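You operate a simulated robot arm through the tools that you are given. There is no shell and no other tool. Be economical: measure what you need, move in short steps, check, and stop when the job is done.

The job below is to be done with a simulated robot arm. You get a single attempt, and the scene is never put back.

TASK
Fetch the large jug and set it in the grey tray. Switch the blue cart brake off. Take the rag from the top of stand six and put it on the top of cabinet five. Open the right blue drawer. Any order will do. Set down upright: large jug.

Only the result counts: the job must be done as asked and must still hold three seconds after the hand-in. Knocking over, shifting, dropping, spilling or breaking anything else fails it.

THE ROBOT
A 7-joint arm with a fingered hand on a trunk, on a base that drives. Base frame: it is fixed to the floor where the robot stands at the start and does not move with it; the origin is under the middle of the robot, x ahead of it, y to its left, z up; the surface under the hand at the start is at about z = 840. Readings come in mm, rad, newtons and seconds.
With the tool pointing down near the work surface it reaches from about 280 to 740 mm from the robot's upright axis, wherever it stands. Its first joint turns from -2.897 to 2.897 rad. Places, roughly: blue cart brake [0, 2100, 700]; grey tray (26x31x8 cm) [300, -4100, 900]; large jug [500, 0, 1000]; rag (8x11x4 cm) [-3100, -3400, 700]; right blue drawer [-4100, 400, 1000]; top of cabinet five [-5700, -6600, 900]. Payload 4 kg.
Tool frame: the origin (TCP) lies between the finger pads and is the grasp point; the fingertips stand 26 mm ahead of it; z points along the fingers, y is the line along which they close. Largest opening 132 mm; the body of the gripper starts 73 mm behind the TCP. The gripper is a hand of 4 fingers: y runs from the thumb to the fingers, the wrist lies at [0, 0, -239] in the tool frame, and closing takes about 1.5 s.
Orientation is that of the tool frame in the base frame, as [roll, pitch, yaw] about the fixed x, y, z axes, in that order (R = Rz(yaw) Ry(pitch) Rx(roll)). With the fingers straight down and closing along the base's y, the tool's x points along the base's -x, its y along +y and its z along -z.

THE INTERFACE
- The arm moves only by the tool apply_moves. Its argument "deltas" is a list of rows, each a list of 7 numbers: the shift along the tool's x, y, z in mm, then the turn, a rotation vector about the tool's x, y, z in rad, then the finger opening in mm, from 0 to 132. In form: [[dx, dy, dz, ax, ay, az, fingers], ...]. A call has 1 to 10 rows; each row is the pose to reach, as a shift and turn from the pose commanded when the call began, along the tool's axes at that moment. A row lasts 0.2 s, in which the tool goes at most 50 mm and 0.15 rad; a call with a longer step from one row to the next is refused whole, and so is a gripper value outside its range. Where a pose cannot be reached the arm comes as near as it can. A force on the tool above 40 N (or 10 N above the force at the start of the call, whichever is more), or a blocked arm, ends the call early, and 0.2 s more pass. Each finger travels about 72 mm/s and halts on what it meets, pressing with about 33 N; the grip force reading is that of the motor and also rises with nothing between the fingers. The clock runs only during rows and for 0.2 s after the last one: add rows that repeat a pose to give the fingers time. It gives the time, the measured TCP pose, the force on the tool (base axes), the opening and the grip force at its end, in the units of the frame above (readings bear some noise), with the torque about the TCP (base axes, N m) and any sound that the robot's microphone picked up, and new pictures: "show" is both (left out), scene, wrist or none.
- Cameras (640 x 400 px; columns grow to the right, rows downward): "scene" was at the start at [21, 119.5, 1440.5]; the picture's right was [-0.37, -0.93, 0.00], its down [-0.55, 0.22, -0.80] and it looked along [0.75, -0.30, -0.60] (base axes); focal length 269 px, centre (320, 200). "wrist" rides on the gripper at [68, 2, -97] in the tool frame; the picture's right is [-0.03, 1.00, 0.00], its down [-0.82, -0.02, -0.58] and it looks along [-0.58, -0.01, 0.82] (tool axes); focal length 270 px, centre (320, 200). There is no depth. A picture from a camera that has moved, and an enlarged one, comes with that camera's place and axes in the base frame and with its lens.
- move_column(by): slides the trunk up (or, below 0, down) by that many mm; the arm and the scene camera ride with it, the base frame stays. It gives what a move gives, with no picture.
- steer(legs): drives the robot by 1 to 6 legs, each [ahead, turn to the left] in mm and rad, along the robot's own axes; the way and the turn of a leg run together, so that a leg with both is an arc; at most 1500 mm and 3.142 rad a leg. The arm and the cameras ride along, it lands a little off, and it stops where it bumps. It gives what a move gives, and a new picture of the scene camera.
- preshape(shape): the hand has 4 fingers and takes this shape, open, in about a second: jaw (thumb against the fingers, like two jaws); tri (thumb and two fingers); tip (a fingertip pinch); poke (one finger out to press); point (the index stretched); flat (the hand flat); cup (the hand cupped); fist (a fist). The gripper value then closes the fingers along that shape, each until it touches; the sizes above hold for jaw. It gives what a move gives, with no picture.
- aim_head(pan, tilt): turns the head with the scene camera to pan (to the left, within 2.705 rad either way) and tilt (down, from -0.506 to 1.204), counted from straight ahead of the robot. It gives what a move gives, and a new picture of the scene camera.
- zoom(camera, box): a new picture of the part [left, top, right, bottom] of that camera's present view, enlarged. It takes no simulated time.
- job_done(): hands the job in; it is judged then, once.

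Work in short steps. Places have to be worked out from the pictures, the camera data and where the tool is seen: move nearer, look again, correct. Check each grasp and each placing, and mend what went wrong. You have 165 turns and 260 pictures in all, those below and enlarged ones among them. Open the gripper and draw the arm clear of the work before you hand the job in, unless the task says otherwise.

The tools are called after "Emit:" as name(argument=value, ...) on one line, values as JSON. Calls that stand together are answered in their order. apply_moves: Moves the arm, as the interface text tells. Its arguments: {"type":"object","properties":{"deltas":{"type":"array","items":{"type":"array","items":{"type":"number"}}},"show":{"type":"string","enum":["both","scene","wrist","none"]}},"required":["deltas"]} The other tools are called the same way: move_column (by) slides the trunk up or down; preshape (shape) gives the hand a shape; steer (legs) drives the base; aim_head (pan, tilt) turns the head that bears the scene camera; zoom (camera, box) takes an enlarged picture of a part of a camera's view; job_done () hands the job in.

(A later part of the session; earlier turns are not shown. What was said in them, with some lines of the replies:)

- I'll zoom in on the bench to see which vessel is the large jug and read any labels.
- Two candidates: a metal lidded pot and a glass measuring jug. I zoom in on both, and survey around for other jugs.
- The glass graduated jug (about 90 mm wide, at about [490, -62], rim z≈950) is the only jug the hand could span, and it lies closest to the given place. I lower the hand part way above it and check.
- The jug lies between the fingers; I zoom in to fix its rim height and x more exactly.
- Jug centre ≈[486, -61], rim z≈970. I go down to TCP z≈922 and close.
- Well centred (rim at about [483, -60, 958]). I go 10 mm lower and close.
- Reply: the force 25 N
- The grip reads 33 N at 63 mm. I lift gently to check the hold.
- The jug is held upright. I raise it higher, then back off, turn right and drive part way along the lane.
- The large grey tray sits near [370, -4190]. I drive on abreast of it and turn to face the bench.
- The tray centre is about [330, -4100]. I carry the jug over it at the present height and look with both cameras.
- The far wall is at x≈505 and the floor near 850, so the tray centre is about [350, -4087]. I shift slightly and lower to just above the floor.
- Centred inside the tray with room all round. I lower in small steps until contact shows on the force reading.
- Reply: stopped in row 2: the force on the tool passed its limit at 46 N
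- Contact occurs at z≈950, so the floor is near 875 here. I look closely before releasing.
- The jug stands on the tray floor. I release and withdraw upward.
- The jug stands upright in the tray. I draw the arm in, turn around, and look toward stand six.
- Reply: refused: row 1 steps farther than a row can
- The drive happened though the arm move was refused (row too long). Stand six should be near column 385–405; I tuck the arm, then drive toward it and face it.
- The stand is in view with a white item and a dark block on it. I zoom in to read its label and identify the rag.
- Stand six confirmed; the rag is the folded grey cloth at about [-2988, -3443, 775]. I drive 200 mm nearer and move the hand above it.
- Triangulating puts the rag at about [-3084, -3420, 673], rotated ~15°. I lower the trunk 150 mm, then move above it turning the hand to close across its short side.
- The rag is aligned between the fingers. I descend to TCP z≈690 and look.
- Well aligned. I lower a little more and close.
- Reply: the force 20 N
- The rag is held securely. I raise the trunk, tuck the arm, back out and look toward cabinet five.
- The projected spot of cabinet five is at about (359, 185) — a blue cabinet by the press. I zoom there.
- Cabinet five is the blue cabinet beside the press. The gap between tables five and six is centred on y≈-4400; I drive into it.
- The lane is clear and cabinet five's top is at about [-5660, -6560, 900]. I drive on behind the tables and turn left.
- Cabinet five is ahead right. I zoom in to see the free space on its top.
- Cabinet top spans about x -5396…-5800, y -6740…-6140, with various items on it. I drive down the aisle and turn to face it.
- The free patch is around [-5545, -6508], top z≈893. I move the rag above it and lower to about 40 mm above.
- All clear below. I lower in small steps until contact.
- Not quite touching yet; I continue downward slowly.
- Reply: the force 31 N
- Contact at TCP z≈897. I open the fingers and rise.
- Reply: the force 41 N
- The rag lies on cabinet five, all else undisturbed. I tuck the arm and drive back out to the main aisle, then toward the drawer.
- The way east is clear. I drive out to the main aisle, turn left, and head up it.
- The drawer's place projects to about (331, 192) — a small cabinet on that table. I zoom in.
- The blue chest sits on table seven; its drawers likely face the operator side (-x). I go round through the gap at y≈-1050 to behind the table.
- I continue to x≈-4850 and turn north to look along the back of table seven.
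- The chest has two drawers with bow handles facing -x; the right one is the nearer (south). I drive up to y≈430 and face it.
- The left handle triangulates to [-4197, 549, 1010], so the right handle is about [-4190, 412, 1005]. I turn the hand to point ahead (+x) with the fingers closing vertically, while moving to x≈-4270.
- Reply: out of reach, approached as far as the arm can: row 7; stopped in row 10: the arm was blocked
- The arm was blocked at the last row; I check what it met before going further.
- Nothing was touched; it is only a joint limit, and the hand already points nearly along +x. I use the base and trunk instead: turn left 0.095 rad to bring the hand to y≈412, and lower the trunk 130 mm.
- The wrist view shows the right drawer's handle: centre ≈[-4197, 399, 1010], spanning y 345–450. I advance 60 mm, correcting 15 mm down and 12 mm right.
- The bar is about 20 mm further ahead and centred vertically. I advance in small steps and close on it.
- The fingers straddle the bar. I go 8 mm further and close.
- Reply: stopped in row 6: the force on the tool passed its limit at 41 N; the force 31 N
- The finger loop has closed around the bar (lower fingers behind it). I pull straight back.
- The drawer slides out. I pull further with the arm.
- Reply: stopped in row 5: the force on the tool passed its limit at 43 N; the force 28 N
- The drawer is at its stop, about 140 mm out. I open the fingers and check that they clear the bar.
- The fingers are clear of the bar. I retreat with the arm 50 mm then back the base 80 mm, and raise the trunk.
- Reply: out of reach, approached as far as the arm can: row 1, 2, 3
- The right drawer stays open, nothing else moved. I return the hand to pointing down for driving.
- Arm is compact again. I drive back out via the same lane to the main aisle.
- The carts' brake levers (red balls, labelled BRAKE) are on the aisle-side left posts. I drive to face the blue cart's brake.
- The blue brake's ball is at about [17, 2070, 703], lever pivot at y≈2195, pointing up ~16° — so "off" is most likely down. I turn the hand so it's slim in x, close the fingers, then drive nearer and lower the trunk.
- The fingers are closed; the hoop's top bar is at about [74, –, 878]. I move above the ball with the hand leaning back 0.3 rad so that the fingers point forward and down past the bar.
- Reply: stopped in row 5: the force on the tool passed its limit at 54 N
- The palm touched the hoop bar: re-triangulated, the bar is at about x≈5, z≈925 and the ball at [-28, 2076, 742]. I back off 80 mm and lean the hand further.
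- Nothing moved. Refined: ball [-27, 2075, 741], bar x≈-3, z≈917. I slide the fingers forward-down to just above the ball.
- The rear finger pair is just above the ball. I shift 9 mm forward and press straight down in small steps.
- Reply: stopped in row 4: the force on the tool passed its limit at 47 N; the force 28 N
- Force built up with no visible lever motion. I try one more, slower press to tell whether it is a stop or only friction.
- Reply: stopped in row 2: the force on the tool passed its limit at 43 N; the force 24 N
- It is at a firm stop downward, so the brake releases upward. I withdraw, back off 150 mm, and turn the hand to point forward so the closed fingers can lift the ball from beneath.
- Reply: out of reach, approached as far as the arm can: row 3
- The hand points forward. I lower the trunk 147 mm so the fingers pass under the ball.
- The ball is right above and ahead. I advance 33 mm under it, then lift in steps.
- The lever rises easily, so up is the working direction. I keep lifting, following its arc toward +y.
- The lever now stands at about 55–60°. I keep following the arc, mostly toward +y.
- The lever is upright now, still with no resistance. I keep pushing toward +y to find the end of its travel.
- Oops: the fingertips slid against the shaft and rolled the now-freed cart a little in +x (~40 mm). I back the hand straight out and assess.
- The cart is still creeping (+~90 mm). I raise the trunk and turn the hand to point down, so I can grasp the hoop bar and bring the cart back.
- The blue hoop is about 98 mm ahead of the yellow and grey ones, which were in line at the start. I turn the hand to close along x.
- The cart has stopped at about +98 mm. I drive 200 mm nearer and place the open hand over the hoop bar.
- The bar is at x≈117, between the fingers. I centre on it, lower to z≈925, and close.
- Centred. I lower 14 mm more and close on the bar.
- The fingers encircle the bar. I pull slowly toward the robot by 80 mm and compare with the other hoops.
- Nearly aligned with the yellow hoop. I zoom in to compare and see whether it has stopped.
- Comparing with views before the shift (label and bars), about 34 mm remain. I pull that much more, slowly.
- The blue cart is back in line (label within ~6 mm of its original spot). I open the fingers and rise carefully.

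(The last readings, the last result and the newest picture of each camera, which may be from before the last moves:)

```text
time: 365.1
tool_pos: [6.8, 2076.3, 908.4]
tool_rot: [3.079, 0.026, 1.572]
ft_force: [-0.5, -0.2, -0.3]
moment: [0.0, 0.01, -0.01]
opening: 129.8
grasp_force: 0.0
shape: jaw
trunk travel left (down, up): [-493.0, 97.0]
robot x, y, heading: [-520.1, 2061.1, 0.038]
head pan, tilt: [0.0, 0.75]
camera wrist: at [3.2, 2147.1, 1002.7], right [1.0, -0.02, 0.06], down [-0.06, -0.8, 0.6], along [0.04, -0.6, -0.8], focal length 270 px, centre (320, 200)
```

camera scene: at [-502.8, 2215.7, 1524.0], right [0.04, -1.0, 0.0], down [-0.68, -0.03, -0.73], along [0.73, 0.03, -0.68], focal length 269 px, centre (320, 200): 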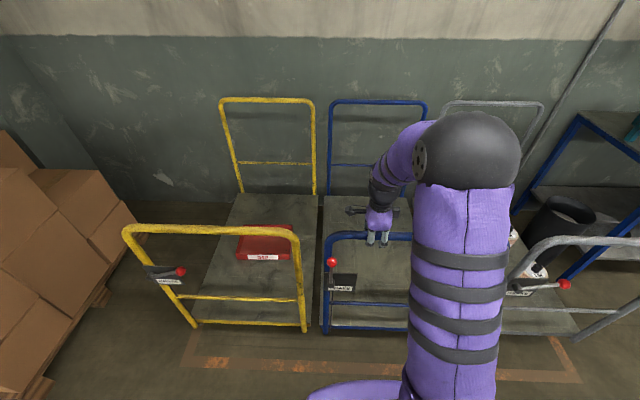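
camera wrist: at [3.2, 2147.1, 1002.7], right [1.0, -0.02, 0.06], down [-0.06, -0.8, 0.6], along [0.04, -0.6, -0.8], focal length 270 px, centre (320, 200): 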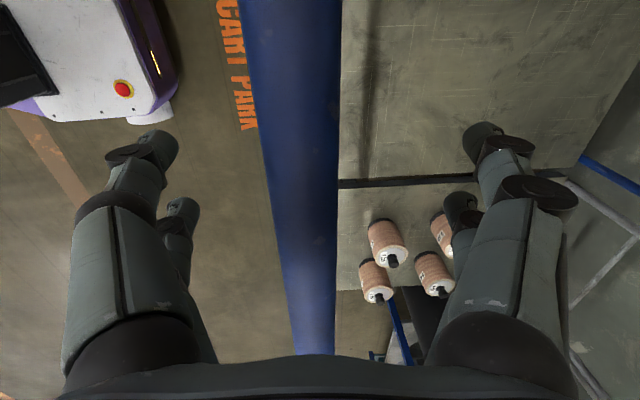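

Hand is clear of the bar. I rise, then turn the hand slim again so I can test sideways whether the lever is at its end stop.

Emit:
apply_moves(deltas=[[0, 0, -40, 0, 0, 0, 130], [0, 0, -80, 0, 0, 0, 100], [0, 0, -120, 0, 0, 0, 60], [0, 0, -160, 0, 0, 0, 20], [0, -40, -160, 0, 0, 0, 0], [0, -80, -160, 0, 0, 0, 0], [0, -120, -160, 0, 0, 0, 0], [0, -150, -160, 0, 0, 0, 0]], show="none")

Emit:
apply_moves(deltas=[[0, 0, 0, 0, 0, -0.147, 0], [0, 0, 0, 0, 0, -0.294, 0], [0, 0, 0, 0, 0, -0.441, 0], [0, 0, 0, 0, 0, -0.588, 0], [0, 0, 0, 0, 0, -0.735, 0], [0, 0, 0, 0, 0, -0.882, 0], [0, 0, 0, 0, 0, -1.029, 0], [0, 0, 0, 0, 0, -1.176, 0], [0, 0, 0, 0, 0, -1.323, 0], [0, 0, 0, 0, 0, -1.47, 0]], show="scene")

Emit:
zoom(camera="scene", box=[280, 180, 430, 340])

```text
time: 366.9
tool_pos: [-153.1, 2080.4, 1059.4]
tool_rot: [3.079, 0.025, 1.573]
ft_force: [0.6, 0.2, -0.5]
moment: [-0.02, -0.01, -0.01]
opening: 0.0
grasp_force: 32.8
shape: jaw
trunk travel left (down, up): [-493.0, 97.0]
robot x, y, heading: [-519.7, 2064.8, 0.039]
head pan, tilt: [0.0, 0.75]
```

```text
time: 369.1
tool_pos: [-153.4, 2079.3, 1059.5]
tool_rot: [-3.12, 0.063, 3.045]
ft_force: [0.4, 0.5, -0.2]
moment: [-0.05, 0.0, 0.04]
opening: 0.0
grasp_force: 33.6
shape: jaw
trunk travel left (down, up): [-493.0, 97.0]
robot x, y, heading: [-519.6, 2063.7, 0.04]
head pan, tilt: [0.0, 0.75]
camera scene: at [-502.8, 2215.7, 1524.1], right [0.04, -1.0, 0.0], down [-0.68, -0.03, -0.73], along [0.73, 0.03, -0.68], focal length 269 px, centre (320, 200)
```

scene: 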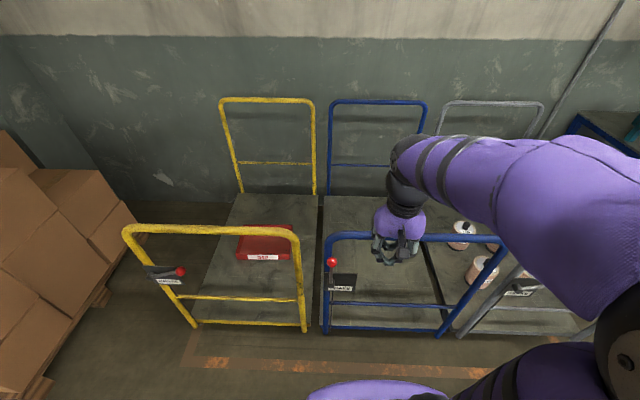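

```text
2.50 times, centred on (355, 260) of scene
camera zoom: at [-502.8, 2215.7, 1524.1], right [0.04, -1.0, 0.0], down [-0.68, -0.03, -0.73], along [0.73, 0.03, -0.68], focal length 672 px, centre (232, 50)
```

zoom: 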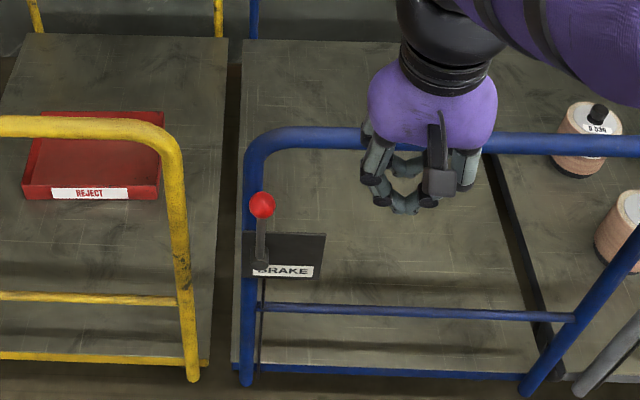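

The cart stays in line and rolls freely, so the brake is indeed released with the lever upright at its stop. I open the gripper, back the robot away and take a last look.

Emit:
steer(legs=[[-400, 0]])

Emit:
apply_moves(deltas=[[0, 0, 0, 0, 0, 0, 40], [0, 0, 0, 0, 0, 0, 80], [0, 0, 0, 0, 0, 0, 120], [0, 0, 0, 0, 0, 0, 120], [0, 0, 0, 0, 0, 0, 120], [0, 0, 0, 0, 0, 0, 120], [0, 0, 0, 0, 0, 0, 120], [0, 0, 0, 0, 0, 0, 120]], show="scene")

Emit:
zoom(camera="scene", box=[140, 100, 520, 340])

```text
time: 371.6
tool_pos: [-552.0, 2065.2, 1059.8]
tool_rot: [-3.123, 0.066, 3.04]
ft_force: [0.8, -0.3, -0.9]
moment: [-0.02, 0.0, 0.0]
opening: 0.2
grasp_force: 33.2
shape: jaw
trunk travel left (down, up): [-493.0, 97.0]
robot x, y, heading: [-920.7, 2049.4, 0.033]
head pan, tilt: [0.0, 0.75]
camera scene: at [-900.7, 2201.7, 1524.1], right [0.03, -1.0, 0.0], down [-0.68, -0.02, -0.73], along [0.73, 0.02, -0.68], focal length 269 px, centre (320, 200)
```

scene: 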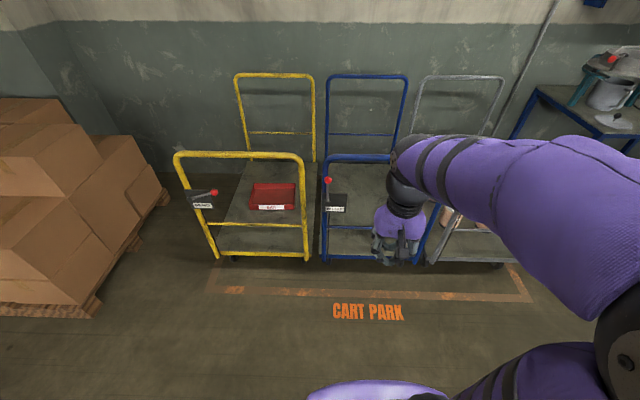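

```text
time: 373.4
tool_pos: [-552.6, 2065.4, 1059.6]
tool_rot: [-3.123, 0.065, 3.04]
ft_force: [-0.3, 0.2, -0.1]
moment: [-0.01, -0.01, 0.02]
opening: 119.9
grasp_force: 0.1
shape: jaw
trunk travel left (down, up): [-493.0, 97.0]
robot x, y, heading: [-916.3, 2050.0, 0.029]
head pan, tilt: [0.0, 0.75]
camera scene: at [-900.6, 2201.7, 1524.1], right [0.03, -1.0, 0.0], down [-0.68, -0.02, -0.73], along [0.73, 0.02, -0.68], focal length 269 px, centre (320, 200)
```

scene: 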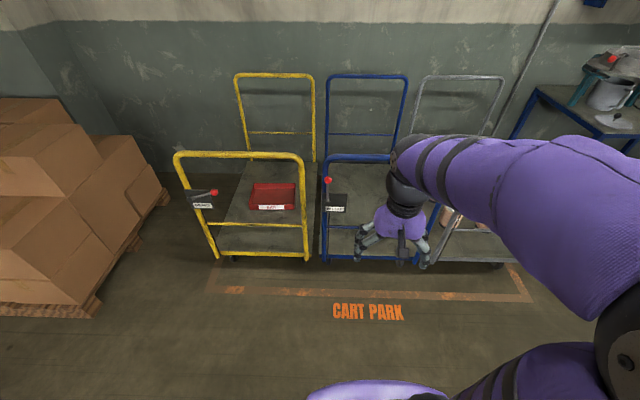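

```text
1.67 times, centred on (330, 220) of scene
camera zoom: at [-900.6, 2201.7, 1524.1], right [0.03, -1.0, 0.0], down [-0.68, -0.02, -0.73], along [0.73, 0.02, -0.68], focal length 448 px, centre (303, 167)
```

zoom: 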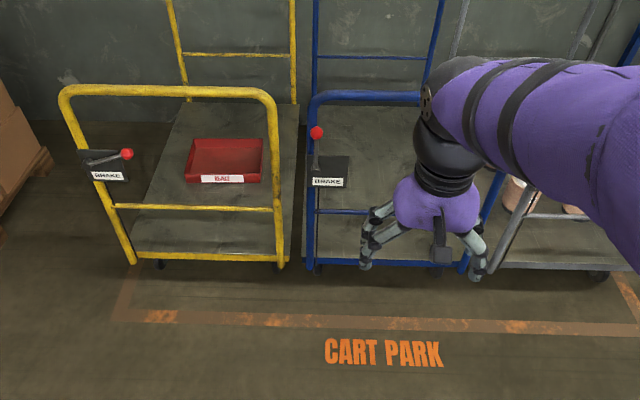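

The carts are in line, the blue brake lever is up (off) and at rest. The jug, rag and drawer were each checked earlier, so I hand the job in.

Emit:
job_done()

```text
The job is handed in.
```

I handed the job in with all four parts done, but I moved the blue cart by accident along the way. The large jug stands upright in the grey tray, the rag is on top of cabinet five, the right blue drawer is pulled out to its stop, and the blue cart brake lever is up.

- **Cart:** once the brake released, my fingers rolled the cart about 100 mm. I pulled it back to within roughly 6 mm of where it had been, going by the camera pictures.
- **Brake:** nothing on it is marked on or off. I take "up" as off because the cart stood firm under a 54 N push before and rolled freely afterwards.
- **Jug:** I took the glass measuring jug as the large jug. It was the only jug the hand could span and the one nearest the given place, but no label confirmed it.
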